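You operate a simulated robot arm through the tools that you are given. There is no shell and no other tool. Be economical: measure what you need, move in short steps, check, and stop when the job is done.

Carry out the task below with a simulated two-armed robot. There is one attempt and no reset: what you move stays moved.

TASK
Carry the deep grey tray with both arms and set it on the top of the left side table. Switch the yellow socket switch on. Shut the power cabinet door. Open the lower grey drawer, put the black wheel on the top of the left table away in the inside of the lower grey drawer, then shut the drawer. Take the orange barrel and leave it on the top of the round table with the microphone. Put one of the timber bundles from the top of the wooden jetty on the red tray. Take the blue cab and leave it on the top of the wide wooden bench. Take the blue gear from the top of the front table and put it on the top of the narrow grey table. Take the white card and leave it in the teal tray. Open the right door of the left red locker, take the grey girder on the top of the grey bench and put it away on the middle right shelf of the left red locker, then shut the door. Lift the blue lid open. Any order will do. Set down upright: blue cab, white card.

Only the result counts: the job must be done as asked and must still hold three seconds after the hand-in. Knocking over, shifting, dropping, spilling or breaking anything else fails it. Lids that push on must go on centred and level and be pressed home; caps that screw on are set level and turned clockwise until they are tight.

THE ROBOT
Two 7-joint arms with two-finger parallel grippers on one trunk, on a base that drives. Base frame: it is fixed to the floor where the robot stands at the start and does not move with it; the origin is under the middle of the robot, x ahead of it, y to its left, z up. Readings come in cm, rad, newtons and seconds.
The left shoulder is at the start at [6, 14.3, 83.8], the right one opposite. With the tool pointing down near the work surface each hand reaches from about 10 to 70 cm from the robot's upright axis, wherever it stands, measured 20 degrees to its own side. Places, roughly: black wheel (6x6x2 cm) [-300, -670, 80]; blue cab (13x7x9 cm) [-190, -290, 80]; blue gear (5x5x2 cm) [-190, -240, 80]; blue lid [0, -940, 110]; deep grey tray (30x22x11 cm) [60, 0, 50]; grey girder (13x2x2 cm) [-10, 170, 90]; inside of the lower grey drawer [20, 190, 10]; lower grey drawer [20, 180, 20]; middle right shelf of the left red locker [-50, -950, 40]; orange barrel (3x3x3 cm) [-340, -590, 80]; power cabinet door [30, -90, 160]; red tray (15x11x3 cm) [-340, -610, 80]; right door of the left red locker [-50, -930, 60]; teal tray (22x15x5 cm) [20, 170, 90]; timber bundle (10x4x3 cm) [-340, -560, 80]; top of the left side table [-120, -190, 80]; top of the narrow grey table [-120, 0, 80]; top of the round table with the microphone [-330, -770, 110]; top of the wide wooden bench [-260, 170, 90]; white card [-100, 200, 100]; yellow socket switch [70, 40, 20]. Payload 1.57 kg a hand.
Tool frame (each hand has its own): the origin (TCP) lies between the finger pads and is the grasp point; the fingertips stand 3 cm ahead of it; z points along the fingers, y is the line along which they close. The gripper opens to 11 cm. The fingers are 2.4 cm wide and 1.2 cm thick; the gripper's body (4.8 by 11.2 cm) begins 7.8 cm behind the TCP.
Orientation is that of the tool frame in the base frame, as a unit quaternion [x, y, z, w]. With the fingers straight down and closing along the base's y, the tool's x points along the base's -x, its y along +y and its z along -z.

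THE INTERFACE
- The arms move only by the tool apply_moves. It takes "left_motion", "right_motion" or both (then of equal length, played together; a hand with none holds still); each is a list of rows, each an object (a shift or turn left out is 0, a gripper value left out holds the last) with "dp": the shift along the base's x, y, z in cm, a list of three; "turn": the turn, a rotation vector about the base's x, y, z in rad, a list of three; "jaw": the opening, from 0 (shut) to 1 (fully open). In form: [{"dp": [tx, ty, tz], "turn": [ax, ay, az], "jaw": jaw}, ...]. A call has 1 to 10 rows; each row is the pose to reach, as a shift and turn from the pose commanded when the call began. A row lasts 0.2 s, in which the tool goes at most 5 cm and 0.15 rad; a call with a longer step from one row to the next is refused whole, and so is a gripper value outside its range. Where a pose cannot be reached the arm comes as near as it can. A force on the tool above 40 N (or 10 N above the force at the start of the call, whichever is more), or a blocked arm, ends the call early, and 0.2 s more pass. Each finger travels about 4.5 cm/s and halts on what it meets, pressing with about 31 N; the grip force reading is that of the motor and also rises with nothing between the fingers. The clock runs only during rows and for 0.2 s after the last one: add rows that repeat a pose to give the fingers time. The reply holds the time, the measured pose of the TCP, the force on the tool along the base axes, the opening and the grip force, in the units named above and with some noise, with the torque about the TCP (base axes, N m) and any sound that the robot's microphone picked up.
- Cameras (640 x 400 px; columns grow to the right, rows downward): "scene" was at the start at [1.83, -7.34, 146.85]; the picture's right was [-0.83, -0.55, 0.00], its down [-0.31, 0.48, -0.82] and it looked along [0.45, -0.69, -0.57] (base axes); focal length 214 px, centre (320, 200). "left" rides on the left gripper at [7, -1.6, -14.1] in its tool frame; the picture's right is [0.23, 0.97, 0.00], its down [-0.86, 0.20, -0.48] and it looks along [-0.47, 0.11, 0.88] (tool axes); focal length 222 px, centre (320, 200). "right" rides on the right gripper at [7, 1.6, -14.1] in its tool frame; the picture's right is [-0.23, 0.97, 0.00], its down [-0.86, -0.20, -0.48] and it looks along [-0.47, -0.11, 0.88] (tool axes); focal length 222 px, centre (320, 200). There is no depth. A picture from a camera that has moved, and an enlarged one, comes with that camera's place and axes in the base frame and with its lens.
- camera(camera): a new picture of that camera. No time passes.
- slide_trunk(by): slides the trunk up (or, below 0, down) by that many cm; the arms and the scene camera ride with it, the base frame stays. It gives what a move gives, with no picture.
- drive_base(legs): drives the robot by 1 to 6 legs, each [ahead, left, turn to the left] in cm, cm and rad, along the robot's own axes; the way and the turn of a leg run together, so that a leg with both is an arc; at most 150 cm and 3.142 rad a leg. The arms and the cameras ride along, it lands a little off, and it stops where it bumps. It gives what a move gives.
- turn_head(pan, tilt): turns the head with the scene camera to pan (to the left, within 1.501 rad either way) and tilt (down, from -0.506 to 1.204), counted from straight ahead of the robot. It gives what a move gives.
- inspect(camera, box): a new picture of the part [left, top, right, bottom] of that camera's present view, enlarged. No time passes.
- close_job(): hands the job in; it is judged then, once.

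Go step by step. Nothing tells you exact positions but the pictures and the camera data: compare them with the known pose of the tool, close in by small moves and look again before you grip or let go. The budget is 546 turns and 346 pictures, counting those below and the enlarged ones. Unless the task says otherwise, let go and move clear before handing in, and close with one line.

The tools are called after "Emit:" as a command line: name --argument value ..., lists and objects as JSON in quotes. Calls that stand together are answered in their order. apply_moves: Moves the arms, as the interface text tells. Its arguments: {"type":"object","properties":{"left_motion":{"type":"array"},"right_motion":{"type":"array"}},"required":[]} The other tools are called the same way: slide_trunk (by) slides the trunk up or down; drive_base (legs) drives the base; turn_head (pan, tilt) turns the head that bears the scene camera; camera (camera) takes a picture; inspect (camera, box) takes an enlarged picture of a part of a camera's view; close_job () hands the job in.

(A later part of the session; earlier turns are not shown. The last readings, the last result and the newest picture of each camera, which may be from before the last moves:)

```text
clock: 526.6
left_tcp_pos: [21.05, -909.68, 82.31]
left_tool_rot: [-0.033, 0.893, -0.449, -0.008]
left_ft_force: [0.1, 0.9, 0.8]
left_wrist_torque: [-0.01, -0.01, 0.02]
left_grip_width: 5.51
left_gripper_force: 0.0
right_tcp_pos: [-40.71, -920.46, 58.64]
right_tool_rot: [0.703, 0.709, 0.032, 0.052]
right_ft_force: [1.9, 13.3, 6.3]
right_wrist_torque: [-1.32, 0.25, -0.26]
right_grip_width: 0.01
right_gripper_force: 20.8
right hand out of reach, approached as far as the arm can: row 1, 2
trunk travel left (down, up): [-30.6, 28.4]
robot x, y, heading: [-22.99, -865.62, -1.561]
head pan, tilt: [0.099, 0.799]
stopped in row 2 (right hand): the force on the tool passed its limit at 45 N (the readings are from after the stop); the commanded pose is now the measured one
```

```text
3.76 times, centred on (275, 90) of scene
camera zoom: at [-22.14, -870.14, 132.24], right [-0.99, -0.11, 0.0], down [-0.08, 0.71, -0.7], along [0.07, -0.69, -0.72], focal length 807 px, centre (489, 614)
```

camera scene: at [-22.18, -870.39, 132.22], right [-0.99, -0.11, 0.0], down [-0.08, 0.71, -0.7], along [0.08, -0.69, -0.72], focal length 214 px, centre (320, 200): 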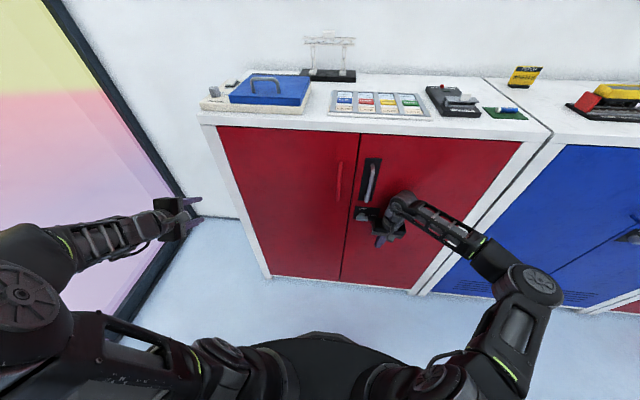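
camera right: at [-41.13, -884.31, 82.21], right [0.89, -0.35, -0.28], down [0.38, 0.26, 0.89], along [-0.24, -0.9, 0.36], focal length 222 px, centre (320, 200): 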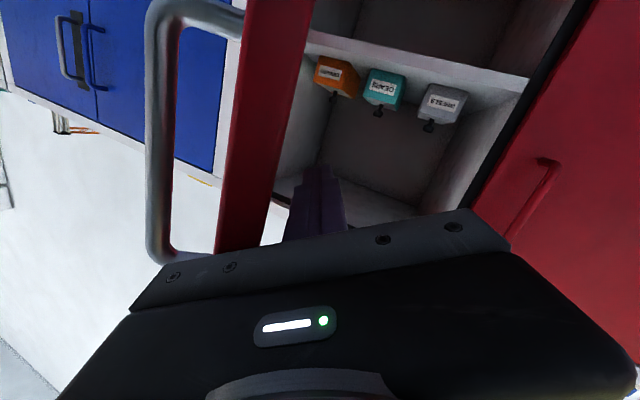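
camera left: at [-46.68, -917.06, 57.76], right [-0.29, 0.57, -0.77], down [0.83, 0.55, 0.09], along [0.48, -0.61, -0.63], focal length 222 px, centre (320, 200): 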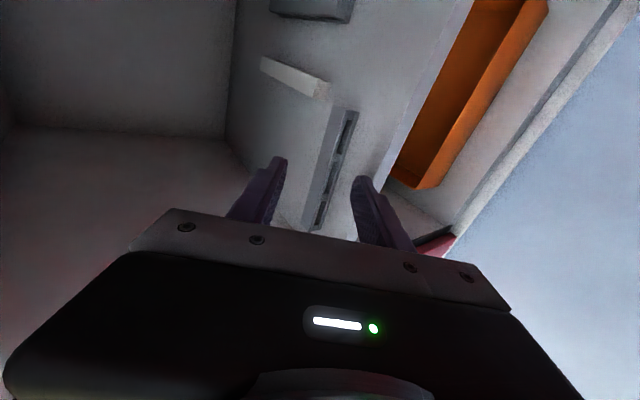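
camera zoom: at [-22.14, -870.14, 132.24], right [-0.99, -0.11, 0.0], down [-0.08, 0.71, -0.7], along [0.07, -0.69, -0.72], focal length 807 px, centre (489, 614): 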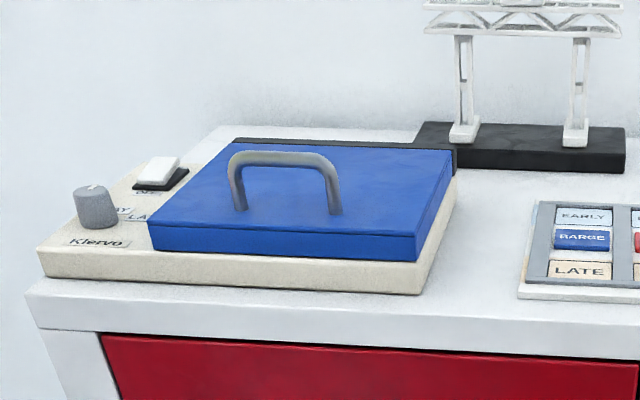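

It is a hinged device with a blue lid and a handle bar (along x) near its front, at about (0, −934, 112). I'll use the left hand, pitched forward, gripping the bar. I back off and raise the trunk.

Emit:
drive_base --legs '[[-22, 0, 0]]'

Emit:
slide_trunk --by 28

Emit:
apply_moves --right_motion '[{"dp": [-3, 3, 2]}, {"dp": [-6, 6, 4]}, {"dp": [-9, 9, 6]}, {"dp": [-12, 12, 8]}, {"dp": [-15, 15, 10]}]' --left_motion '[{"dp": [0, 0, 1], "jaw": 0.3}, {"dp": [0, 0, 3]}, {"dp": [0, 0, 5]}, {"dp": [0, 0, 7]}, {"dp": [0, 0, 7]}]'

Emit:
camera --camera "scene"

```text
clock: 528.3
left_tcp_pos: [20.98, -887.89, 82.18]
left_tool_rot: [-0.035, 0.893, -0.449, -0.007]
left_ft_force: [-0.3, -0.7, 0.7]
left_wrist_torque: [-0.03, -0.01, 0.02]
left_grip_width: 5.49
left_gripper_force: 0.0
right_tcp_pos: [-40.6, -899.01, 58.54]
right_tool_rot: [0.701, 0.71, 0.032, 0.052]
right_ft_force: [0.2, 0.1, 0.1]
right_wrist_torque: [-0.01, 0.03, 0.01]
right_grip_width: 0.03
right_gripper_force: 21.4
trunk travel left (down, up): [-30.6, 28.4]
robot x, y, heading: [-22.94, -843.51, -1.56]
head pan, tilt: [0.099, 0.799]
```

```text
clock: 531.1
left_tcp_pos: [21.18, -887.96, 110.23]
left_tool_rot: [-0.036, 0.893, -0.449, -0.006]
left_ft_force: [0.2, 0.3, 0.4]
left_wrist_torque: [0.0, 0.05, -0.01]
left_grip_width: 5.5
left_gripper_force: 0.1
right_tcp_pos: [-40.66, -899.02, 86.52]
right_tool_rot: [0.701, 0.711, 0.031, 0.052]
right_ft_force: [0.2, 1.0, 0.4]
right_wrist_torque: [0.02, 0.01, 0.02]
right_grip_width: 0.0
right_gripper_force: 21.0
trunk travel left (down, up): [-58.6, 0.4]
robot x, y, heading: [-23.44, -843.73, -1.553]
head pan, tilt: [0.099, 0.799]
```

```text
clock: 532.3
left_tcp_pos: [21.11, -887.93, 117.31]
left_tool_rot: [-0.036, 0.893, -0.449, -0.006]
left_ft_force: [-1.3, 0.0, 0.0]
left_wrist_torque: [0.0, -0.01, -0.01]
left_grip_width: 3.3
left_gripper_force: 0.0
right_tcp_pos: [-55.66, -883.99, 96.79]
right_tool_rot: [0.7, 0.712, 0.032, 0.053]
right_ft_force: [-0.4, 0.3, 0.6]
right_wrist_torque: [-0.03, -0.03, -0.01]
right_grip_width: 0.0
right_gripper_force: 21.5
trunk travel left (down, up): [-58.6, 0.4]
robot x, y, heading: [-23.02, -843.86, -1.559]
head pan, tilt: [0.099, 0.799]
```

```text
128 pictures are left
camera scene: at [-22.37, -848.56, 160.23], right [-0.99, -0.11, 0.0], down [-0.08, 0.71, -0.7], along [0.08, -0.69, -0.72], focal length 214 px, centre (320, 200)
```

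scene: 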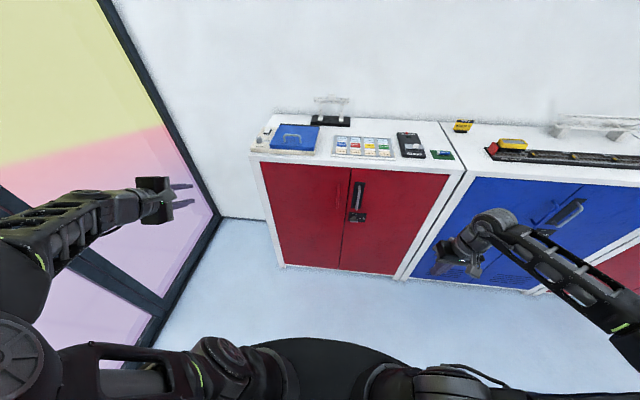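

Emit:
apply_moves --left_motion '[{"dp": [-4.5, 0, 0]}, {"dp": [-9, 0, 0]}, {"dp": [-13.5, 0, 0]}, {"dp": [-18, 0, 0]}, {"dp": [-21, 0, 0]}]'

Emit:
drive_base --legs '[[32, 0, 0]]'

Emit:
camera --camera "left"

Emit:
inspect --camera "scene" --box '[180, 60, 340, 180]'

```text
clock: 533.5
left_tcp_pos: [-0.01, -887.93, 117.16]
left_tool_rot: [-0.037, 0.893, -0.449, -0.005]
left_ft_force: [-0.1, 0.5, -0.2]
left_wrist_torque: [0.0, -0.03, 0.01]
left_grip_width: 3.29
left_gripper_force: 0.0
right_tcp_pos: [-55.82, -884.13, 96.71]
right_tool_rot: [0.701, 0.71, 0.031, 0.052]
right_ft_force: [0.3, -0.4, -0.5]
right_wrist_torque: [-0.01, -0.03, 0.0]
right_grip_width: 0.01
right_gripper_force: 21.5
trunk travel left (down, up): [-58.6, 0.4]
robot x, y, heading: [-23.4, -843.48, -1.559]
head pan, tilt: [0.099, 0.799]
```

```text
clock: 535.7
left_tcp_pos: [0.69, -920.42, 117.15]
left_tool_rot: [-0.038, 0.893, -0.448, -0.005]
left_ft_force: [-0.2, -0.1, -0.9]
left_wrist_torque: [0.02, -0.02, -0.02]
left_grip_width: 3.35
left_gripper_force: 0.0
right_tcp_pos: [-55.03, -916.97, 96.63]
right_tool_rot: [0.699, 0.712, 0.034, 0.052]
right_ft_force: [-0.5, 0.2, -0.6]
right_wrist_torque: [0.03, -0.01, 0.01]
right_grip_width: 0.01
right_gripper_force: 21.4
trunk travel left (down, up): [-58.6, 0.4]
robot x, y, heading: [-22.83, -875.94, -1.555]
head pan, tilt: [0.099, 0.799]
```

```text
127 pictures are left
camera left: at [-6.32, -910.66, 127.2], right [-0.3, 0.57, -0.77], down [0.83, 0.56, 0.09], along [0.48, -0.61, -0.63], focal length 222 px, centre (320, 200)
```

left: 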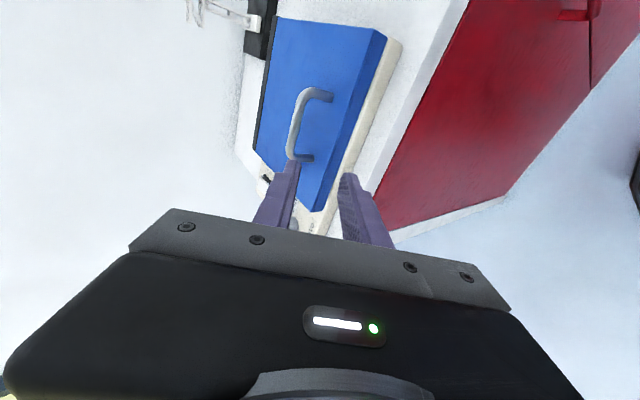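

```text
3.33 times, centred on (260, 120) of scene
camera zoom: at [-21.81, -881.35, 160.22], right [-0.99, -0.12, 0.0], down [-0.08, 0.71, -0.7], along [0.08, -0.69, -0.72], focal length 715 px, centre (520, 467)
```

zoom: 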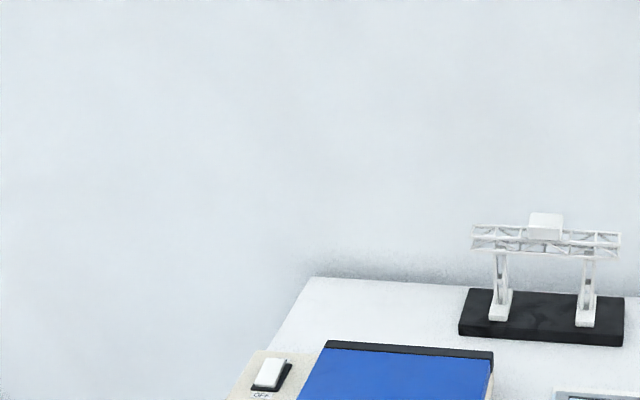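

The handle bar triangulates to (−0.6, −931.5, 113.2). I raise the hand and approach along its pointing direction with the bar between the fingers.

Emit:
apply_moves --left_motion '[{"dp": [-1.2, 0, 2]}, {"dp": [-1.3, -0.4, 4]}, {"dp": [-1.3, -3.2, 1.9]}, {"dp": [-1.3, -5.6, 0.1]}, {"dp": [-1.3, -7.2, -1.1]}, {"dp": [-1.3, -7.2, -1.1]}]'

Emit:
camera --camera "left"

```text
clock: 537.1
left_tcp_pos: [-0.48, -927.79, 116.03]
left_tool_rot: [-0.037, 0.893, -0.449, -0.005]
left_ft_force: [-0.6, 0.4, 0.5]
left_wrist_torque: [0.0, -0.01, 0.0]
left_grip_width: 3.29
left_gripper_force: 0.0
right_tcp_pos: [-54.8, -916.78, 96.7]
right_tool_rot: [0.699, 0.712, 0.031, 0.052]
right_ft_force: [0.4, 0.5, 0.5]
right_wrist_torque: [-0.01, 0.01, -0.01]
right_grip_width: 0.01
right_gripper_force: 21.3
trunk travel left (down, up): [-58.6, 0.4]
robot x, y, heading: [-22.54, -876.4, -1.553]
head pan, tilt: [0.099, 0.799]
```

```text
125 pictures are left
camera left: at [-7.59, -917.87, 126.1], right [-0.3, 0.56, -0.77], down [0.83, 0.56, 0.09], along [0.48, -0.61, -0.63], focal length 222 px, centre (320, 200)
```

left: 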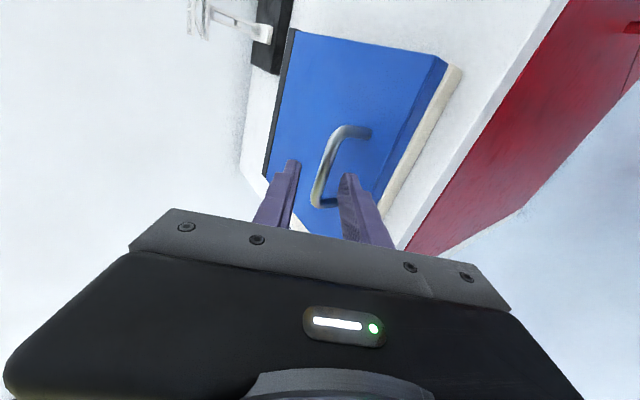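

Emit:
apply_moves --left_motion '[{"dp": [-0.2, -1.3, -1.1]}, {"dp": [-0.2, -2.6, -2.2]}, {"dp": [-0.2, -2.6, -2.2]}, {"dp": [-0.2, -2.6, -2.2], "jaw": 0}, {"dp": [-0.2, -2.6, -2.2]}, {"dp": [-0.2, -2.6, -2.2]}, {"dp": [-0.2, -2.6, -2.2]}]'

Emit:
camera --camera "left"

```text
clock: 538.7
left_tcp_pos: [-0.49, -930.3, 113.78]
left_tool_rot: [-0.037, 0.893, -0.449, -0.005]
left_ft_force: [-0.2, -0.8, -0.3]
left_wrist_torque: [0.03, -0.5, -0.56]
left_grip_width: 1.13
left_gripper_force: 28.7
right_tcp_pos: [-55.12, -916.89, 96.6]
right_tool_rot: [0.699, 0.712, 0.032, 0.052]
right_ft_force: [0.1, -0.2, -0.4]
right_wrist_torque: [0.0, 0.0, 0.04]
right_grip_width: 0.0
right_gripper_force: 21.5
trunk travel left (down, up): [-58.6, 0.4]
robot x, y, heading: [-22.52, -875.98, -1.553]
head pan, tilt: [0.099, 0.799]
```

```text
124 pictures are left
camera left: at [-7.77, -920.46, 123.87], right [-0.29, 0.57, -0.77], down [0.83, 0.55, 0.09], along [0.48, -0.61, -0.63], focal length 222 px, centre (320, 200)
```

left: 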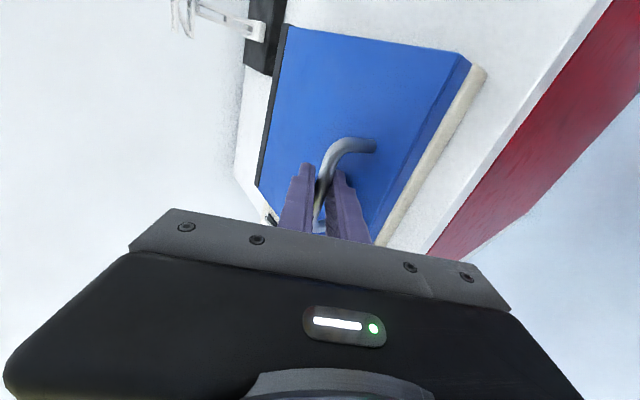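

Handle gripped. I lift along the lid's arc (hinge near y≈−951, z≈106.5), rotating the hand slightly.

Emit:
apply_moves --left_motion '[{"dp": [0, -0.7, 1.8], "turn": [-0.05, 0, 0]}, {"dp": [0, -1.5, 3.4], "turn": [-0.1, 0, 0]}, {"dp": [0, -2.4, 4.9], "turn": [-0.15, 0, 0]}, {"dp": [0, -3.5, 6.4], "turn": [-0.2, 0, 0]}, {"dp": [0, -4.7, 7.7], "turn": [-0.25, 0, 0]}, {"dp": [0, -6, 8.9], "turn": [-0.3, 0, 0]}]'

Emit:
camera --camera "left"

```text
clock: 540.1
left_tcp_pos: [-0.67, -936.21, 122.83]
left_tool_rot: [-0.036, 0.816, -0.577, -0.011]
left_ft_force: [4.5, 3.3, -2.0]
left_wrist_torque: [0.39, -0.5, -1.2]
left_grip_width: 1.16
left_gripper_force: 29.4
right_tcp_pos: [-54.87, -916.81, 96.79]
right_tool_rot: [0.699, 0.713, 0.032, 0.052]
right_ft_force: [1.2, 0.1, 0.2]
right_wrist_torque: [-0.02, -0.01, 0.03]
right_grip_width: 0.0
right_gripper_force: 21.4
trunk travel left (down, up): [-58.6, 0.4]
robot x, y, heading: [-22.35, -876.47, -1.552]
head pan, tilt: [0.099, 0.799]
```

```text
123 pictures are left
camera left: at [-7.78, -923.8, 129.42], right [-0.3, 0.31, -0.9], down [0.83, 0.56, -0.08], along [0.48, -0.77, -0.42], focal length 222 px, centre (320, 200)
```

left: 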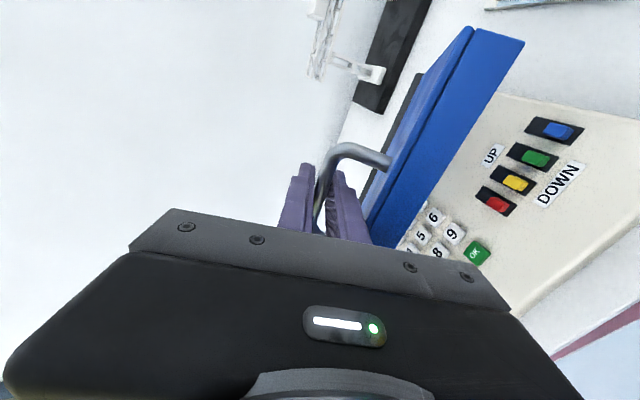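

The lid is ~30° open. I continue with the arm, then the base.

Emit:
apply_moves --left_motion '[{"dp": [0, -1.2, 1], "turn": [-0.05, 0, 0]}, {"dp": [0, -2.8, 2], "turn": [-0.1, 0, 0]}, {"dp": [0, -4.5, 3], "turn": [-0.15, 0, 0]}, {"dp": [0, -6, 3.7], "turn": [-0.2, 0, 0]}, {"dp": [0, -7.5, 4.2], "turn": [-0.25, 0, 0]}]'

Emit:
drive_base --legs '[[7, 0, 0]]'

Emit:
camera --camera "left"

```text
clock: 540.5
left_tcp_pos: [-0.71, -936.48, 123.07]
left_tool_rot: [-0.03, 0.808, -0.589, -0.009]
left_ft_force: [3.4, 31.4, 3.8]
left_wrist_torque: [3.57, -2.71, -1.51]
left_grip_width: 1.05
left_gripper_force: 28.2
right_tcp_pos: [-54.99, -916.45, 96.91]
right_tool_rot: [0.698, 0.713, 0.031, 0.053]
right_ft_force: [-0.3, 0.0, -0.1]
right_wrist_torque: [-0.01, -0.02, 0.01]
right_grip_width: 0.0
right_gripper_force: 21.2
trunk travel left (down, up): [-58.6, 0.4]
robot x, y, heading: [-22.62, -876.35, -1.548]
head pan, tilt: [0.099, 0.799]
stopped in row 2 (left hand): the force on the tool passed its limit at 48 N (the readings are from after the stop); the commanded pose is now the measured one
```

```text
clock: 541.3
left_tcp_pos: [-0.67, -936.6, 123.05]
left_tool_rot: [-0.024, 0.807, -0.589, -0.006]
left_ft_force: [3.8, 39.0, 18.0]
left_wrist_torque: [3.23, -2.66, -0.95]
left_grip_width: 1.04
left_gripper_force: 28.1
right_tcp_pos: [-54.79, -916.93, 96.96]
right_tool_rot: [0.697, 0.714, 0.03, 0.055]
right_ft_force: [-0.5, 0.2, 0.4]
right_wrist_torque: [-0.01, 0.04, -0.01]
right_grip_width: 0.0
right_gripper_force: 21.2
trunk travel left (down, up): [-58.6, 0.4]
robot x, y, heading: [-22.82, -876.63, -1.549]
head pan, tilt: [0.099, 0.799]
stopped in leg 1: the force on the tool passed its limit at 57 N (the readings are from after the stop); the commanded pose is now the measured one
```

```text
122 pictures are left
camera left: at [-7.81, -923.93, 129.17], right [-0.27, 0.29, -0.92], down [0.84, 0.54, -0.08], along [0.48, -0.79, -0.39], focal length 222 px, centre (320, 200)
```

left: 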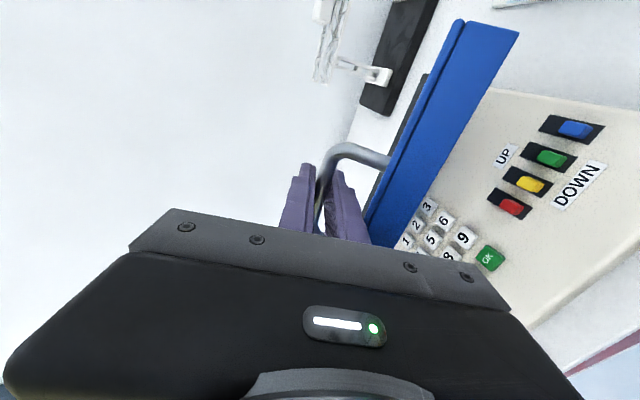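

The hand probably needs to rotate with the lid. I rotate it further first, easing the load, then continue.

Emit:
apply_moves --left_motion '[{"dp": [0, 0.3, 0.3], "turn": [-0.08, 0, 0]}, {"dp": [0, 0.3, 0.6], "turn": [-0.16, 0, 0]}, {"dp": [0, 0.2, 1], "turn": [-0.24, 0, 0]}, {"dp": [0, -0.2, 1.6], "turn": [-0.3, 0, 0]}]'

Emit:
camera --camera "left"

```text
clock: 541.7
left_tcp_pos: [-0.73, -936.11, 122.65]
left_tool_rot: [-0.021, 0.79, -0.613, -0.005]
left_ft_force: [2.5, 38.6, 11.8]
left_wrist_torque: [3.64, -3.02, -0.56]
left_grip_width: 1.0
left_gripper_force: 28.1
right_tcp_pos: [-54.74, -916.8, 96.92]
right_tool_rot: [0.697, 0.715, 0.03, 0.054]
right_ft_force: [0.2, 0.6, 0.4]
right_wrist_torque: [-0.02, 0.01, 0.01]
right_grip_width: 0.0
right_gripper_force: 20.8
trunk travel left (down, up): [-58.6, 0.4]
robot x, y, heading: [-22.5, -876.36, -1.545]
head pan, tilt: [0.099, 0.799]
stopped in row 2 (left hand): the force on the tool passed its limit at 56 N (the readings are from after the stop); the commanded pose is now the measured one
```

```text
121 pictures are left
camera left: at [-7.81, -923.0, 127.94], right [-0.26, 0.24, -0.94], down [0.84, 0.53, -0.1], along [0.48, -0.81, -0.34], focal length 222 px, centre (320, 200)
```

left: 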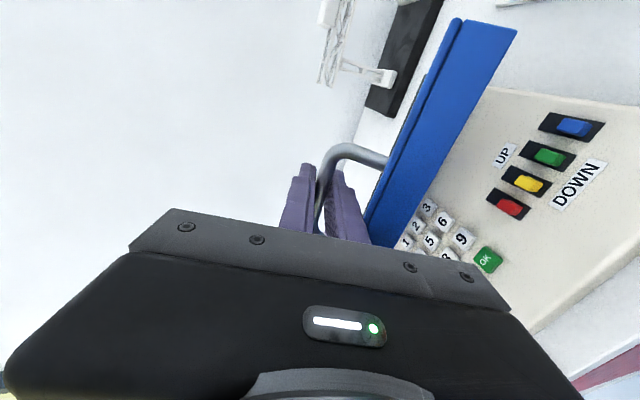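

I rotated the wrong way: the lid's front now presses the hand. I tilt the hand back steeper to unload, then release to see whether the lid holds its position.

Emit:
apply_moves --left_motion '[{"dp": [0, 0.2, 0.2], "turn": [0.1, 0, 0]}, {"dp": [0, 0.2, 0.4], "turn": [0.2, 0, 0]}, {"dp": [0, 0, 0.6], "turn": [0.32, 0, 0]}, {"dp": [0, 0, 0.6], "turn": [0.44, 0, 0]}]'

```text
clock: 542.7
left_tcp_pos: [-0.79, -936.8, 123.03]
left_tool_rot: [-0.025, 0.905, -0.424, -0.003]
left_ft_force: [-5.9, 0.3, 0.9]
left_wrist_torque: [-0.03, -0.1, -0.98]
left_grip_width: 1.06
left_gripper_force: 28.7
left hand out of reach, approached as far as the arm can: row 3
right_tcp_pos: [-54.79, -917.27, 96.66]
right_tool_rot: [0.697, 0.714, 0.032, 0.053]
right_ft_force: [0.2, 0.5, -0.8]
right_wrist_torque: [0.02, 0.0, -0.05]
right_grip_width: 0.0
right_gripper_force: 21.3
trunk travel left (down, up): [-58.6, 0.4]
robot x, y, heading: [-22.61, -876.45, -1.55]
head pan, tilt: [0.099, 0.799]
```

Emit:
apply_moves --left_motion '[{"dp": [0, -1, 0.9], "turn": [0.04, 0, 0]}, {"dp": [0, -2, 1.7], "turn": [0.08, 0, 0]}, {"dp": [0, -3.2, 2.5], "turn": [0.12, 0, 0]}, {"dp": [0, -4.5, 3.2], "turn": [0.16, 0, 0]}, {"dp": [0, -6, 3.8], "turn": [0.2, 0, 0]}]'

Emit:
camera --camera "left"

```text
clock: 544.1
left_tcp_pos: [-0.62, -942.65, 125.66]
left_tool_rot: [-0.022, 0.947, -0.32, 0.001]
left_ft_force: [-3.7, -2.6, -17.8]
left_wrist_torque: [0.0, -0.64, -0.38]
left_grip_width: 1.1
left_gripper_force: 28.5
right_tcp_pos: [-54.85, -917.24, 96.71]
right_tool_rot: [0.698, 0.713, 0.031, 0.053]
right_ft_force: [-0.2, -0.2, 0.0]
right_wrist_torque: [-0.04, -0.02, 0.04]
right_grip_width: 0.0
right_gripper_force: 21.1
trunk travel left (down, up): [-58.6, 0.4]
robot x, y, heading: [-22.29, -876.84, -1.549]
head pan, tilt: [0.099, 0.799]
stopped in row 5 (left hand): the force on the tool passed its limit at 42 N (the readings are from after the stop); the commanded pose is now the measured one
```

```text
120 pictures are left
camera left: at [-7.81, -935.75, 138.03], right [-0.27, 0.76, -0.59], down [0.84, 0.49, 0.25], along [0.48, -0.43, -0.77], focal length 222 px, centre (320, 200)
```

left: 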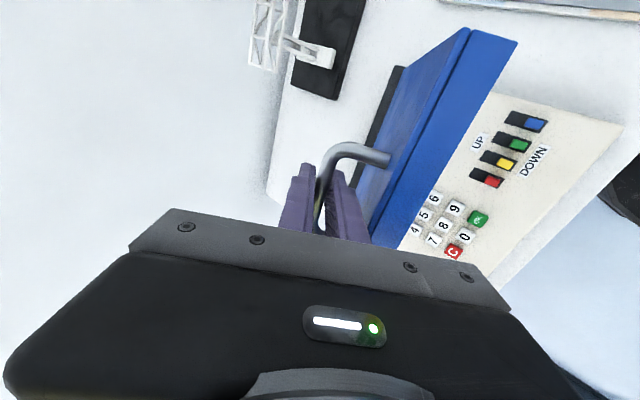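

Emit:
apply_moves --left_motion '[{"dp": [0, -0.8, -0.3], "turn": [0.03, 0, 0]}, {"dp": [0, -1.8, -0.1], "turn": [0.06, 0, 0]}, {"dp": [0, -3, 0.2], "turn": [0.1, 0, 0]}, {"dp": [0, -4.3, 0.4], "turn": [0.14, 0, 0]}, {"dp": [0, -5.7, 0.5], "turn": [0.18, 0, 0]}, {"dp": [0, -7, 0.4], "turn": [0.22, 0, 0]}]'

Emit:
camera --camera "left"

```text
clock: 545.5
left_tcp_pos: [-0.65, -946.33, 125.76]
left_tool_rot: [-0.023, 0.974, -0.226, 0.001]
left_ft_force: [-6.7, -1.0, 31.2]
left_wrist_torque: [0.01, -0.4, -0.63]
left_grip_width: 1.05
left_gripper_force: 28.6
left hand out of reach, approached as far as the arm can: row 5, 6
right_tcp_pos: [-54.86, -917.09, 96.66]
right_tool_rot: [0.697, 0.714, 0.032, 0.054]
right_ft_force: [0.1, 0.5, 0.1]
right_wrist_torque: [0.0, 0.05, 0.01]
right_grip_width: 0.0
right_gripper_force: 21.2
trunk travel left (down, up): [-58.6, 0.4]
robot x, y, heading: [-22.67, -876.61, -1.548]
head pan, tilt: [0.099, 0.799]
```

```text
119 pictures are left
camera left: at [-7.66, -941.99, 139.22], right [-0.27, 0.86, -0.43], down [0.84, 0.43, 0.34], along [0.47, -0.27, -0.84], focal length 222 px, centre (320, 200)
```

left: 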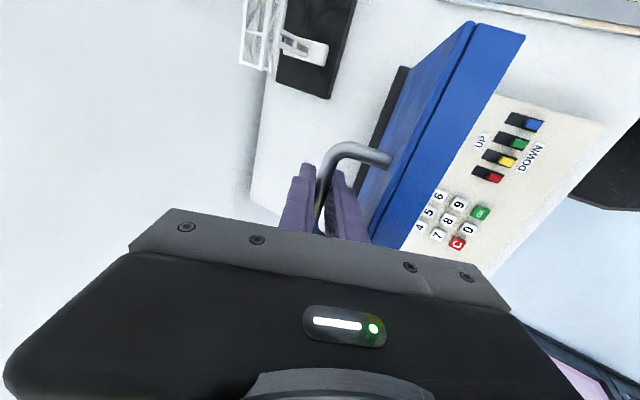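

I push on with the base a few centimetres.

Emit:
drive_base --legs '[[7, 0, 0]]'

Emit:
camera --camera "left"

```text
clock: 546.4
left_tcp_pos: [-0.63, -949.12, 125.37]
left_tool_rot: [-0.013, 0.977, -0.214, 0.001]
left_ft_force: [0.9, 12.0, 9.1]
left_wrist_torque: [2.03, -1.12, -1.72]
left_grip_width: 1.0
left_gripper_force: 27.9
right_tcp_pos: [-54.75, -920.45, 96.81]
right_tool_rot: [0.698, 0.714, 0.031, 0.053]
right_ft_force: [-1.6, 4.0, 1.3]
right_wrist_torque: [-0.38, -0.1, -0.18]
right_grip_width: 0.0
right_gripper_force: 21.7
trunk travel left (down, up): [-58.6, 0.4]
robot x, y, heading: [-22.37, -879.88, -1.549]
head pan, tilt: [0.099, 0.799]
stopped in leg 1: the force on the tool passed its limit at 50 N (the readings are from after the stop); the commanded pose is now the measured one
```

```text
118 pictures are left
camera left: at [-7.62, -944.87, 138.91], right [-0.25, 0.88, -0.41], down [0.84, 0.41, 0.35], along [0.47, -0.25, -0.84], focal length 222 px, centre (320, 200)
```

left: 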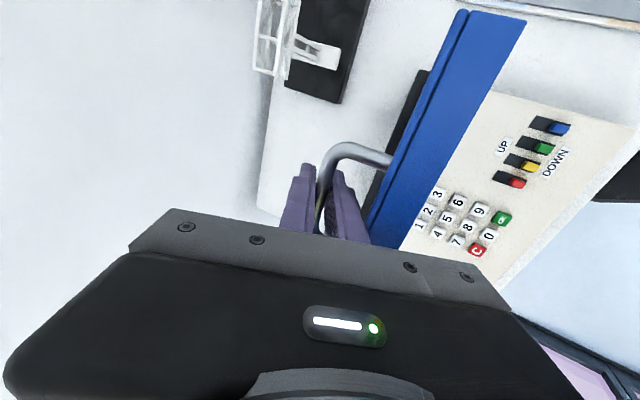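

The lid is ~65–70° up; its handle is now behind it. I release, withdraw upward over the lid's edge, pull the right hand back from the locker, and see if the lid stays.

Emit:
apply_moves --left_motion '[{"jaw": 0.35}, {"jaw": 0.35}, {"jaw": 0.35}, {"dp": [0, 0.7, 1.6]}, {"dp": [0, 1.5, 3.2]}, {"dp": [0, 2.3, 4.8]}, {"dp": [0, 3.2, 6]}, {"dp": [0, 5, 7]}]' --right_motion '[{"dp": [0, 2, 0]}, {"dp": [0, 4, 0]}, {"dp": [0, 6, 0]}, {"dp": [0, 8, 0]}, {"dp": [0, 10, 0]}, {"dp": [0, 10, 0]}, {"dp": [0, 10, 0]}, {"dp": [0, 10, 0]}]'

Emit:
camera --camera "left"

Emit:
camera --camera "scene"

```text
clock: 548.2
left_tcp_pos: [-0.34, -943.26, 130.4]
left_tool_rot: [-0.017, 0.976, -0.217, 0.001]
left_ft_force: [0.2, -0.3, 0.2]
left_wrist_torque: [-0.03, 0.02, 0.01]
left_grip_width: 3.85
left_gripper_force: 0.0
left hand out of reach, approached as far as the arm can: row 4, 5, 6, 7, 8
right_tcp_pos: [-54.63, -910.64, 96.59]
right_tool_rot: [0.697, 0.714, 0.031, 0.053]
right_ft_force: [1.0, -0.7, -0.2]
right_wrist_torque: [0.0, 0.0, 0.0]
right_grip_width: 0.01
right_gripper_force: 21.4
trunk travel left (down, up): [-58.6, 0.4]
robot x, y, heading: [-22.5, -879.87, -1.548]
head pan, tilt: [0.099, 0.799]
```

```text
117 pictures are left
camera left: at [-7.35, -939.01, 143.89], right [-0.26, 0.87, -0.41], down [0.84, 0.41, 0.34], along [0.47, -0.26, -0.84], focal length 222 px, centre (320, 200)
```

left: 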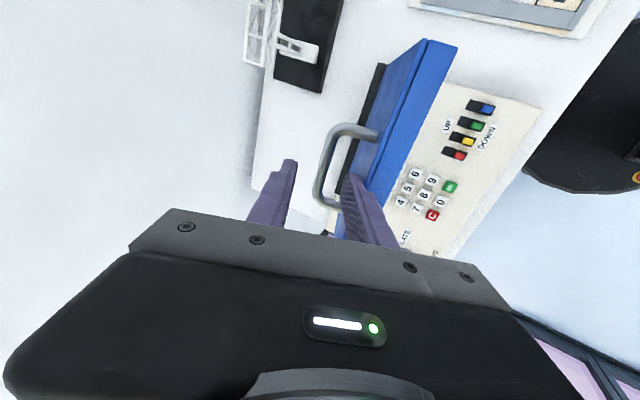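

```text
116 pictures are left
camera scene: at [-21.71, -884.73, 160.23], right [-0.99, -0.12, 0.0], down [-0.09, 0.71, -0.7], along [0.09, -0.69, -0.72], focal length 214 px, centre (320, 200)
```

scene: 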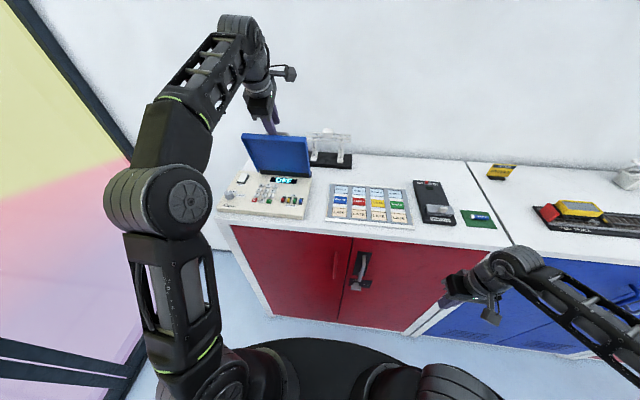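

The lid holds by itself at ~70°. I pitch the fingertips up to clear its edge and withdraw, then push it further from its underside.

Emit:
apply_moves --left_motion '[{"dp": [0, 0, 1], "turn": [-0.12, 0, 0]}, {"dp": [0, 0.5, 2], "turn": [-0.24, 0, 0]}, {"dp": [0, 1.5, 3], "turn": [-0.36, 0, 0]}, {"dp": [0, 3, 4], "turn": [-0.48, 0, 0]}, {"dp": [0, 6, 5], "turn": [-0.6, 0, 0]}, {"dp": [0, 10, 5], "turn": [-0.7, 0, 0]}, {"dp": [0, 14, 5], "turn": [-0.8, 0, 0], "jaw": 0}]'

Emit:
camera --camera "scene"

Emit:
camera --camera "left"

```text
clock: 549.8
left_tcp_pos: [-0.62, -929.03, 135.56]
left_tool_rot: [-0.016, 0.815, -0.579, -0.006]
left_ft_force: [0.0, 0.4, -0.4]
left_wrist_torque: [0.01, 0.0, 0.03]
left_grip_width: 0.43
left_gripper_force: 0.3
right_tcp_pos: [-54.64, -910.44, 96.63]
right_tool_rot: [0.697, 0.714, 0.031, 0.053]
right_ft_force: [-0.1, -0.1, -0.3]
right_wrist_torque: [0.0, 0.01, 0.0]
right_grip_width: 0.0
right_gripper_force: 21.6
trunk travel left (down, up): [-58.6, 0.4]
robot x, y, heading: [-22.72, -879.99, -1.55]
head pan, tilt: [0.099, 0.799]
```

```text
115 pictures are left
camera scene: at [-21.68, -884.67, 160.23], right [-0.99, -0.12, 0.0], down [-0.09, 0.71, -0.7], along [0.09, -0.69, -0.72], focal length 214 px, centre (320, 200)
```

scene: 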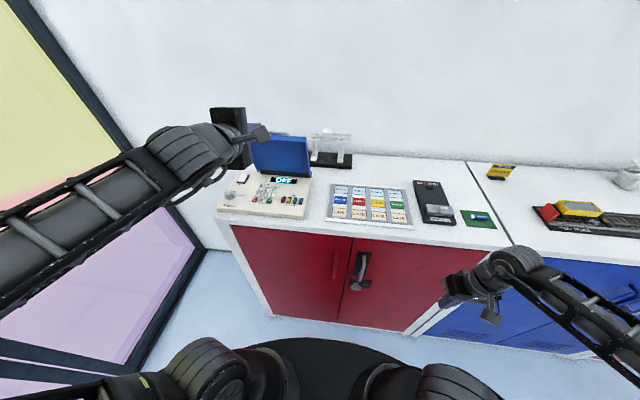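

```text
114 pictures are left
camera left: at [-7.47, -916.44, 141.97], right [-0.26, 0.32, -0.91], down [0.84, 0.53, -0.05], along [0.47, -0.78, -0.41], focal length 222 px, centre (320, 200)
```

left: 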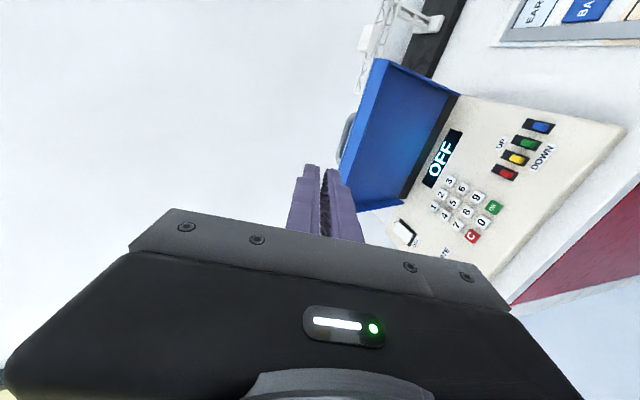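

I lower the hand and push the lid's underside back.

Emit:
apply_moves --left_motion '[{"dp": [0, 0, -4]}, {"dp": [0, 0, -8]}, {"dp": [0, 0, -11]}, {"dp": [0, -4, -11]}, {"dp": [0, -8, -11]}, {"dp": [0, -11, -11]}, {"dp": [0, -13, -11]}, {"dp": [0, -15, -10.5]}, {"dp": [0, -17, -10]}, {"dp": [0, -19, -9.5]}]'

Emit:
camera --camera "left"

```text
clock: 552.2
left_tcp_pos: [-0.47, -947.64, 125.92]
left_tool_rot: [-0.016, 0.818, -0.575, -0.007]
left_ft_force: [1.0, 30.6, 3.5]
left_wrist_torque: [0.11, 0.1, -0.23]
left_grip_width: 0.01
left_gripper_force: 21.6
right_tcp_pos: [-54.49, -910.36, 96.83]
right_tool_rot: [0.695, 0.716, 0.029, 0.054]
right_ft_force: [0.1, 0.5, -0.8]
right_wrist_torque: [0.04, 0.03, -0.02]
right_grip_width: 0.0
right_gripper_force: 21.3
trunk travel left (down, up): [-58.6, 0.4]
robot x, y, heading: [-22.55, -879.65, -1.543]
head pan, tilt: [0.099, 0.799]
stopped in row 10 (left hand): the force on the tool passed its limit at 53 N (the readings are from after the stop); the commanded pose is now the measured one
```

```text
113 pictures are left
camera left: at [-7.51, -935.01, 132.34], right [-0.26, 0.32, -0.91], down [0.84, 0.53, -0.05], along [0.47, -0.78, -0.41], focal length 222 px, centre (320, 200)
```

left: 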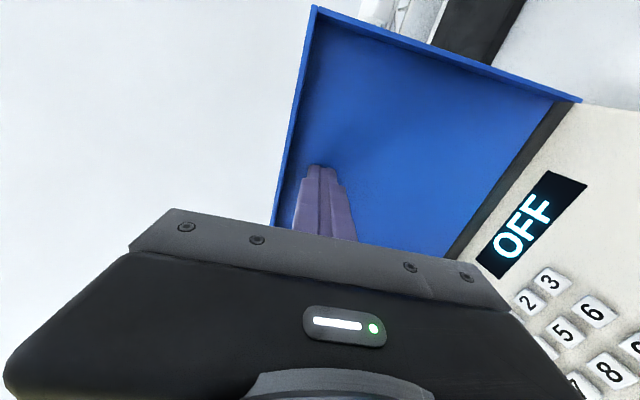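

The lid is at ~90° and met its stop. I withdraw the hand and verify.

Emit:
apply_moves --left_motion '[{"dp": [0, 3, 0]}, {"dp": [0, 7, 1]}, {"dp": [0, 12, 2]}, {"dp": [0, 16, 3]}, {"dp": [0, 20, 3]}]'

Emit:
drive_base --legs '[[-30, 0, 0]]'

Emit:
inspect --camera "scene" --box '[200, 60, 420, 260]'

```text
refused: row 3 steps farther than a row can; nothing moved
```

```text
clock: 554.2
left_tcp_pos: [-1.34, -918.51, 125.55]
left_tool_rot: [-0.013, 0.819, -0.574, -0.007]
left_ft_force: [0.4, 0.1, 0.4]
left_wrist_torque: [-0.01, -0.01, -0.01]
left_grip_width: 0.02
left_gripper_force: 21.5
right_tcp_pos: [-55.46, -880.97, 96.69]
right_tool_rot: [0.697, 0.714, 0.031, 0.053]
right_ft_force: [0.7, 0.4, -0.5]
right_wrist_torque: [-0.03, -0.02, -0.02]
right_grip_width: 0.03
right_gripper_force: 21.4
trunk travel left (down, up): [-58.6, 0.4]
robot x, y, heading: [-22.97, -850.09, -1.548]
head pan, tilt: [0.099, 0.799]
```

```text
2.00 times, centred on (310, 160) of scene
camera zoom: at [-22.42, -854.99, 160.23], right [-0.99, -0.12, 0.0], down [-0.09, 0.71, -0.7], along [0.08, -0.69, -0.72], focal length 429 px, centre (340, 280)
```

zoom: 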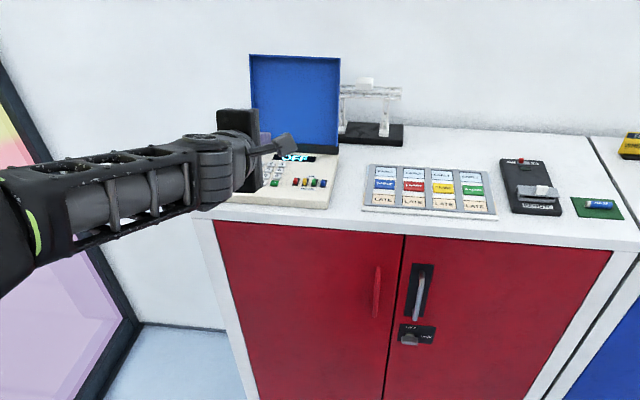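

The lid stands open and the door is shut. Now the remaining items on the tables at x≈−300 to −340. I reset the left hand to point down and drive west to look.

Emit:
apply_moves --left_motion '[{"dp": [0, 2, -1], "turn": [0.14, 0, 0]}, {"dp": [0, 4, -2], "turn": [0.28, 0, 0]}, {"dp": [0, 6, -4], "turn": [0.42, 0, 0]}, {"dp": [0, 8, -6], "turn": [0.56, 0, 0]}, {"dp": [0, 9, -9], "turn": [0.7, 0, 0]}, {"dp": [0, 10, -12], "turn": [0.84, 0, 0]}, {"dp": [0, 10, -15], "turn": [0.98, 0, 0]}, {"dp": [0, 10, -17], "turn": [1.12, 0, 0]}, {"dp": [0, 10, -18], "turn": [1.22, 0, 0]}]'

Emit:
drive_base --legs '[[-30, 0, 0], [0, 0, -1.59], [150, 0, 0], [50, 0, 0]]'

Emit:
turn_head --pan -0.9 --tilt 0.5

Emit:
camera --camera "scene"

```text
clock: 556.2
left_tcp_pos: [-1.29, -908.59, 107.5]
left_tool_rot: [-0.016, 1.0, 0.0, 0.002]
left_ft_force: [0.1, 0.6, -0.5]
left_wrist_torque: [0.05, -0.02, 0.01]
left_grip_width: 0.03
left_gripper_force: 21.3
right_tcp_pos: [-55.45, -880.87, 96.64]
right_tool_rot: [0.697, 0.714, 0.032, 0.053]
right_ft_force: [0.3, 1.2, -0.4]
right_wrist_torque: [0.02, 0.0, -0.02]
right_grip_width: 0.0
right_gripper_force: 21.4
trunk travel left (down, up): [-58.6, 0.4]
robot x, y, heading: [-23.17, -849.98, -1.546]
head pan, tilt: [0.099, 0.799]
```

```text
clock: 571.7
left_tcp_pos: [-281.15, -844.78, 107.51]
left_tool_rot: [0.693, 0.721, -0.003, 0.0]
left_ft_force: [-0.6, -0.5, -0.5]
left_wrist_torque: [0.0, -0.01, -0.02]
left_grip_width: 0.0
left_gripper_force: 21.1
right_tcp_pos: [-254.01, -790.38, 96.59]
right_tool_rot: [0.998, 0.016, -0.015, 0.059]
right_ft_force: [0.0, 0.5, -0.3]
right_wrist_torque: [-0.04, -0.03, -0.01]
right_grip_width: 0.01
right_gripper_force: 21.3
trunk travel left (down, up): [-58.6, 0.4]
robot x, y, heading: [-222.92, -822.12, -3.105]
head pan, tilt: [0.099, 0.799]
```

```text
clock: 572.9
left_tcp_pos: [-281.13, -844.65, 107.63]
left_tool_rot: [0.693, 0.721, -0.003, 0.002]
left_ft_force: [0.1, 0.2, -0.3]
left_wrist_torque: [0.0, -0.03, -0.03]
left_grip_width: 0.01
left_gripper_force: 21.1
right_tcp_pos: [-253.98, -790.42, 96.63]
right_tool_rot: [0.998, 0.016, -0.015, 0.06]
right_ft_force: [-0.7, -0.3, 0.3]
right_wrist_torque: [-0.01, -0.01, -0.03]
right_grip_width: 0.01
right_gripper_force: 20.8
trunk travel left (down, up): [-58.6, 0.4]
robot x, y, heading: [-222.85, -822.59, -3.11]
head pan, tilt: [-0.901, 0.499]
```

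```text
111 pictures are left
camera scene: at [-225.83, -815.26, 162.82], right [0.76, 0.65, 0.0], down [0.31, -0.37, -0.88], along [-0.57, 0.67, -0.48], focal length 214 px, centre (320, 200)
```

scene: 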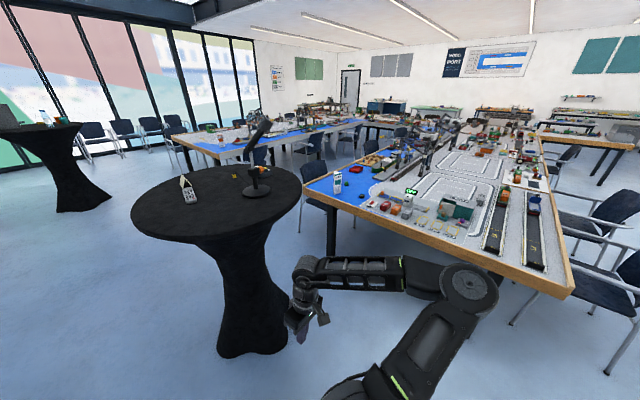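

Emit:
inspect --camera "scene" --box '[290, 120, 490, 260]'

Emit:
inspect --camera "scene" --box '[120, 110, 320, 260]'

```text
2.86 times, centred on (390, 190) of scene
camera zoom: at [-225.83, -815.26, 162.82], right [0.76, 0.65, 0.0], down [0.31, -0.37, -0.88], along [-0.57, 0.67, -0.48], focal length 613 px, centre (120, 229)
```

zoom: 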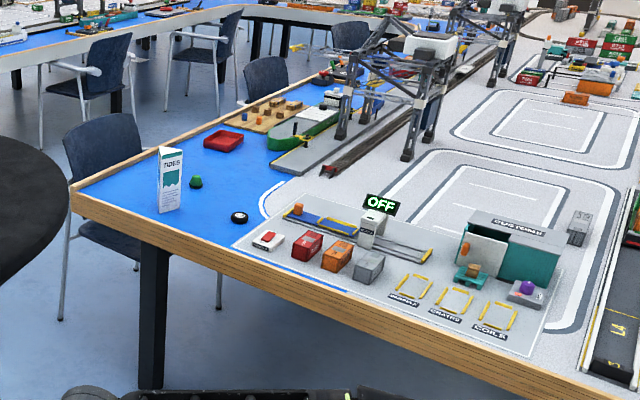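

```text
2.67 times, centred on (220, 185) of scene
camera zoom: at [-225.83, -815.26, 162.82], right [0.76, 0.65, 0.0], down [0.31, -0.37, -0.88], along [-0.57, 0.67, -0.48], focal length 572 px, centre (587, 240)
```

zoom: 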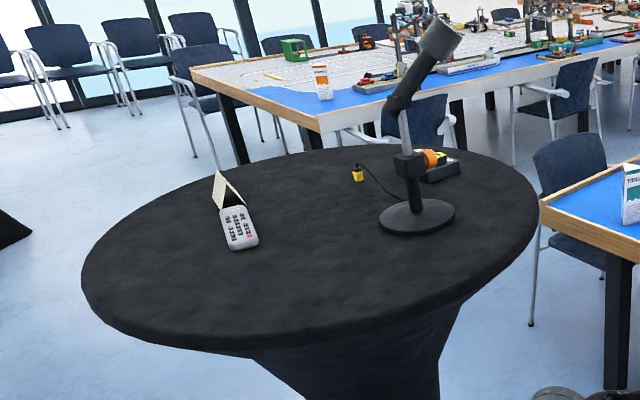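

I see the black wheel at (−305, −666), the red tray at (−344, −612), the jetty beyond it, and the round table with the microphone. I go to the south side of the table for the wheel first.

Emit:
drive_base --legs '[[0, 0, -1.6], [105, 0, 0], [0, 38, 0]]'

Emit:
turn_head --pan 0.5 --tilt 0.8

Emit:
camera --camera "scene"

```text
clock: 584.2
left_tcp_pos: [-281.99, -658.12, 107.52]
left_tool_rot: [1.0, 0.007, -0.001, -0.002]
left_ft_force: [-0.6, -0.7, 0.0]
left_wrist_torque: [-0.01, 0.01, -0.01]
left_grip_width: 0.0
left_gripper_force: 21.2
right_tcp_pos: [-228.45, -686.66, 96.65]
right_tool_rot: [0.708, -0.703, -0.053, 0.031]
right_ft_force: [0.8, 0.4, 0.4]
right_wrist_torque: [0.03, -0.03, 0.0]
right_grip_width: 0.0
right_gripper_force: 21.1
trunk travel left (down, up): [-58.6, 0.4]
robot x, y, heading: [-261.33, -716.91, 1.579]
head pan, tilt: [-0.901, 0.499]
```

```text
clock: 585.8
left_tcp_pos: [-281.94, -658.16, 107.55]
left_tool_rot: [1.0, 0.007, -0.003, -0.002]
left_ft_force: [0.6, 0.2, -0.3]
left_wrist_torque: [-0.01, 0.0, 0.02]
left_grip_width: 0.0
left_gripper_force: 21.7
right_tcp_pos: [-228.49, -686.6, 96.57]
right_tool_rot: [0.708, -0.704, -0.053, 0.031]
right_ft_force: [0.6, 0.2, 0.0]
right_wrist_torque: [0.01, -0.01, 0.0]
right_grip_width: 0.0
right_gripper_force: 21.4
trunk travel left (down, up): [-58.6, 0.4]
robot x, y, heading: [-261.16, -717.18, 1.575]
head pan, tilt: [0.499, 0.799]
```

```text
108 pictures are left
camera scene: at [-264.99, -712.79, 160.23], right [0.88, 0.48, 0.0], down [0.35, -0.63, -0.7], along [-0.34, 0.61, -0.72], focal length 214 px, centre (320, 200)
```

scene: 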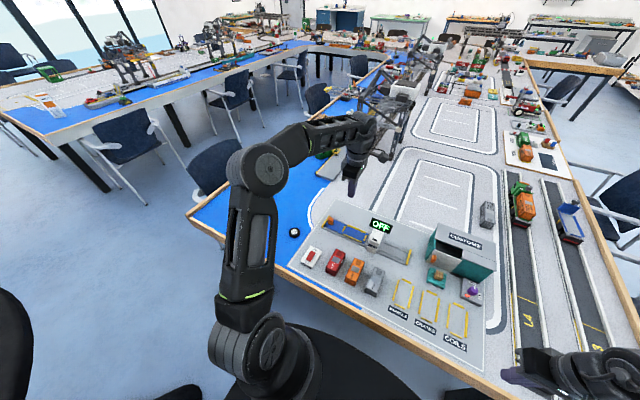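

I move the left hand over the wheel.

Emit:
apply_moves --left_motion '[{"dp": [-4.5, -1.5, 0], "jaw": 0.8}, {"dp": [-9, -3, 0]}, {"dp": [-13.5, -4.5, 0]}, {"dp": [-18, -6, -1]}, {"dp": [-22, -7.5, -4]}, {"dp": [-23, -8, -8]}, {"dp": [-23, -8, -12]}, {"dp": [-23, -8, -14]}]'

Emit:
camera --camera "left"

```text
refused: row 5 steps farther than a row can; nothing moved
```

```text
107 pictures are left
camera left: at [-275.0, -656.51, 121.67], right [0.24, -0.97, 0.0], down [-0.85, -0.21, 0.48], along [-0.47, -0.11, -0.88], focal length 222 px, centre (320, 200)
```

left: 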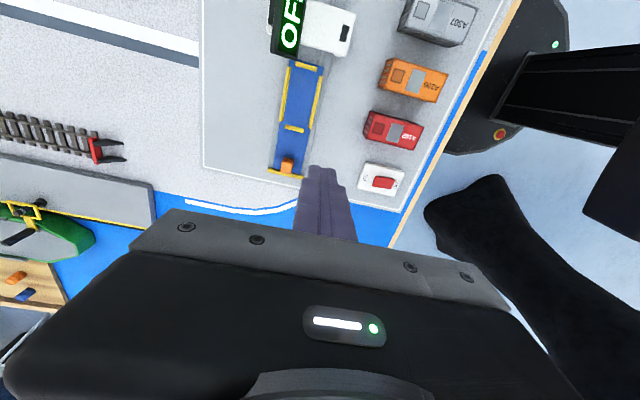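

Emit:
apply_moves --left_motion '[{"dp": [-4.5, -1.5, 0], "jaw": 0.8}, {"dp": [-9, -3, 0]}, {"dp": [-13.5, -4.5, 0]}, {"dp": [-18, -6, -1]}, {"dp": [-21, -7.5, -4]}, {"dp": [-23, -8, -8]}, {"dp": [-23, -8, -12]}, {"dp": [-23, -8, -14]}]'

Emit:
camera --camera "left"

```text
clock: 587.6
left_tcp_pos: [-305.1, -666.21, 93.49]
left_tool_rot: [1.0, 0.007, -0.002, -0.002]
left_ft_force: [-0.4, -0.1, -0.1]
left_wrist_torque: [0.0, 0.0, -0.03]
left_grip_width: 8.8
left_gripper_force: 0.1
right_tcp_pos: [-228.48, -686.73, 96.67]
right_tool_rot: [0.708, -0.703, -0.054, 0.031]
right_ft_force: [-0.6, -0.4, -0.3]
right_wrist_torque: [0.0, 0.0, 0.04]
right_grip_width: 0.0
right_gripper_force: 20.9
trunk travel left (down, up): [-58.6, 0.4]
robot x, y, heading: [-261.29, -717.02, 1.577]
head pan, tilt: [0.499, 0.799]
```

```text
106 pictures are left
camera left: at [-298.08, -664.53, 107.63], right [0.24, -0.97, 0.0], down [-0.85, -0.21, 0.48], along [-0.47, -0.11, -0.88], focal length 222 px, centre (320, 200)
```

left: 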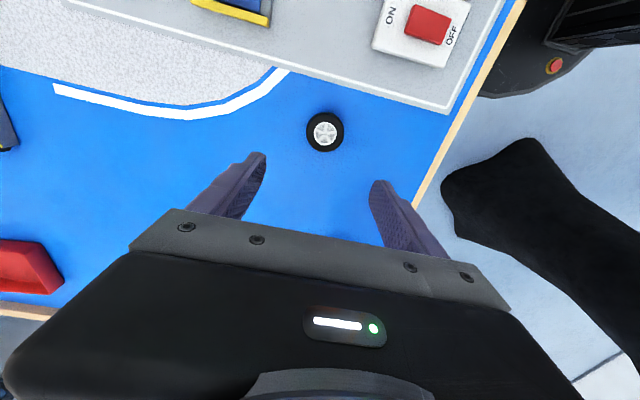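

Emit:
apply_moves --left_motion '[{"dp": [0.9, -0.4, -4.5]}, {"dp": [0.9, -0.4, -9]}, {"dp": [0.9, -0.4, -13]}, {"dp": [0.9, -0.4, -14.2]}, {"dp": [0.9, -0.4, -14.2]}]'

Emit:
camera --camera "left"

```text
clock: 588.8
left_tcp_pos: [-304.23, -666.5, 79.37]
left_tool_rot: [1.0, 0.008, -0.003, -0.002]
left_ft_force: [0.5, -0.8, -0.8]
left_wrist_torque: [0.01, 0.01, -0.05]
left_grip_width: 8.83
left_gripper_force: 0.0
right_tcp_pos: [-228.38, -686.63, 96.7]
right_tool_rot: [0.708, -0.703, -0.053, 0.032]
right_ft_force: [0.2, 0.1, 0.7]
right_wrist_torque: [0.01, 0.03, -0.03]
right_grip_width: 0.02
right_gripper_force: 21.4
trunk travel left (down, up): [-58.6, 0.4]
robot x, y, heading: [-260.6, -716.88, 1.575]
head pan, tilt: [0.499, 0.799]
```

```text
105 pictures are left
camera left: at [-297.13, -664.86, 93.43], right [0.24, -0.97, 0.0], down [-0.85, -0.21, 0.48], along [-0.47, -0.11, -0.88], focal length 222 px, centre (320, 200)
```

left: 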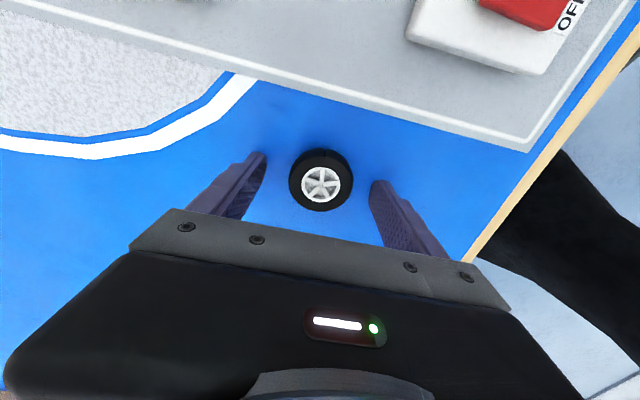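

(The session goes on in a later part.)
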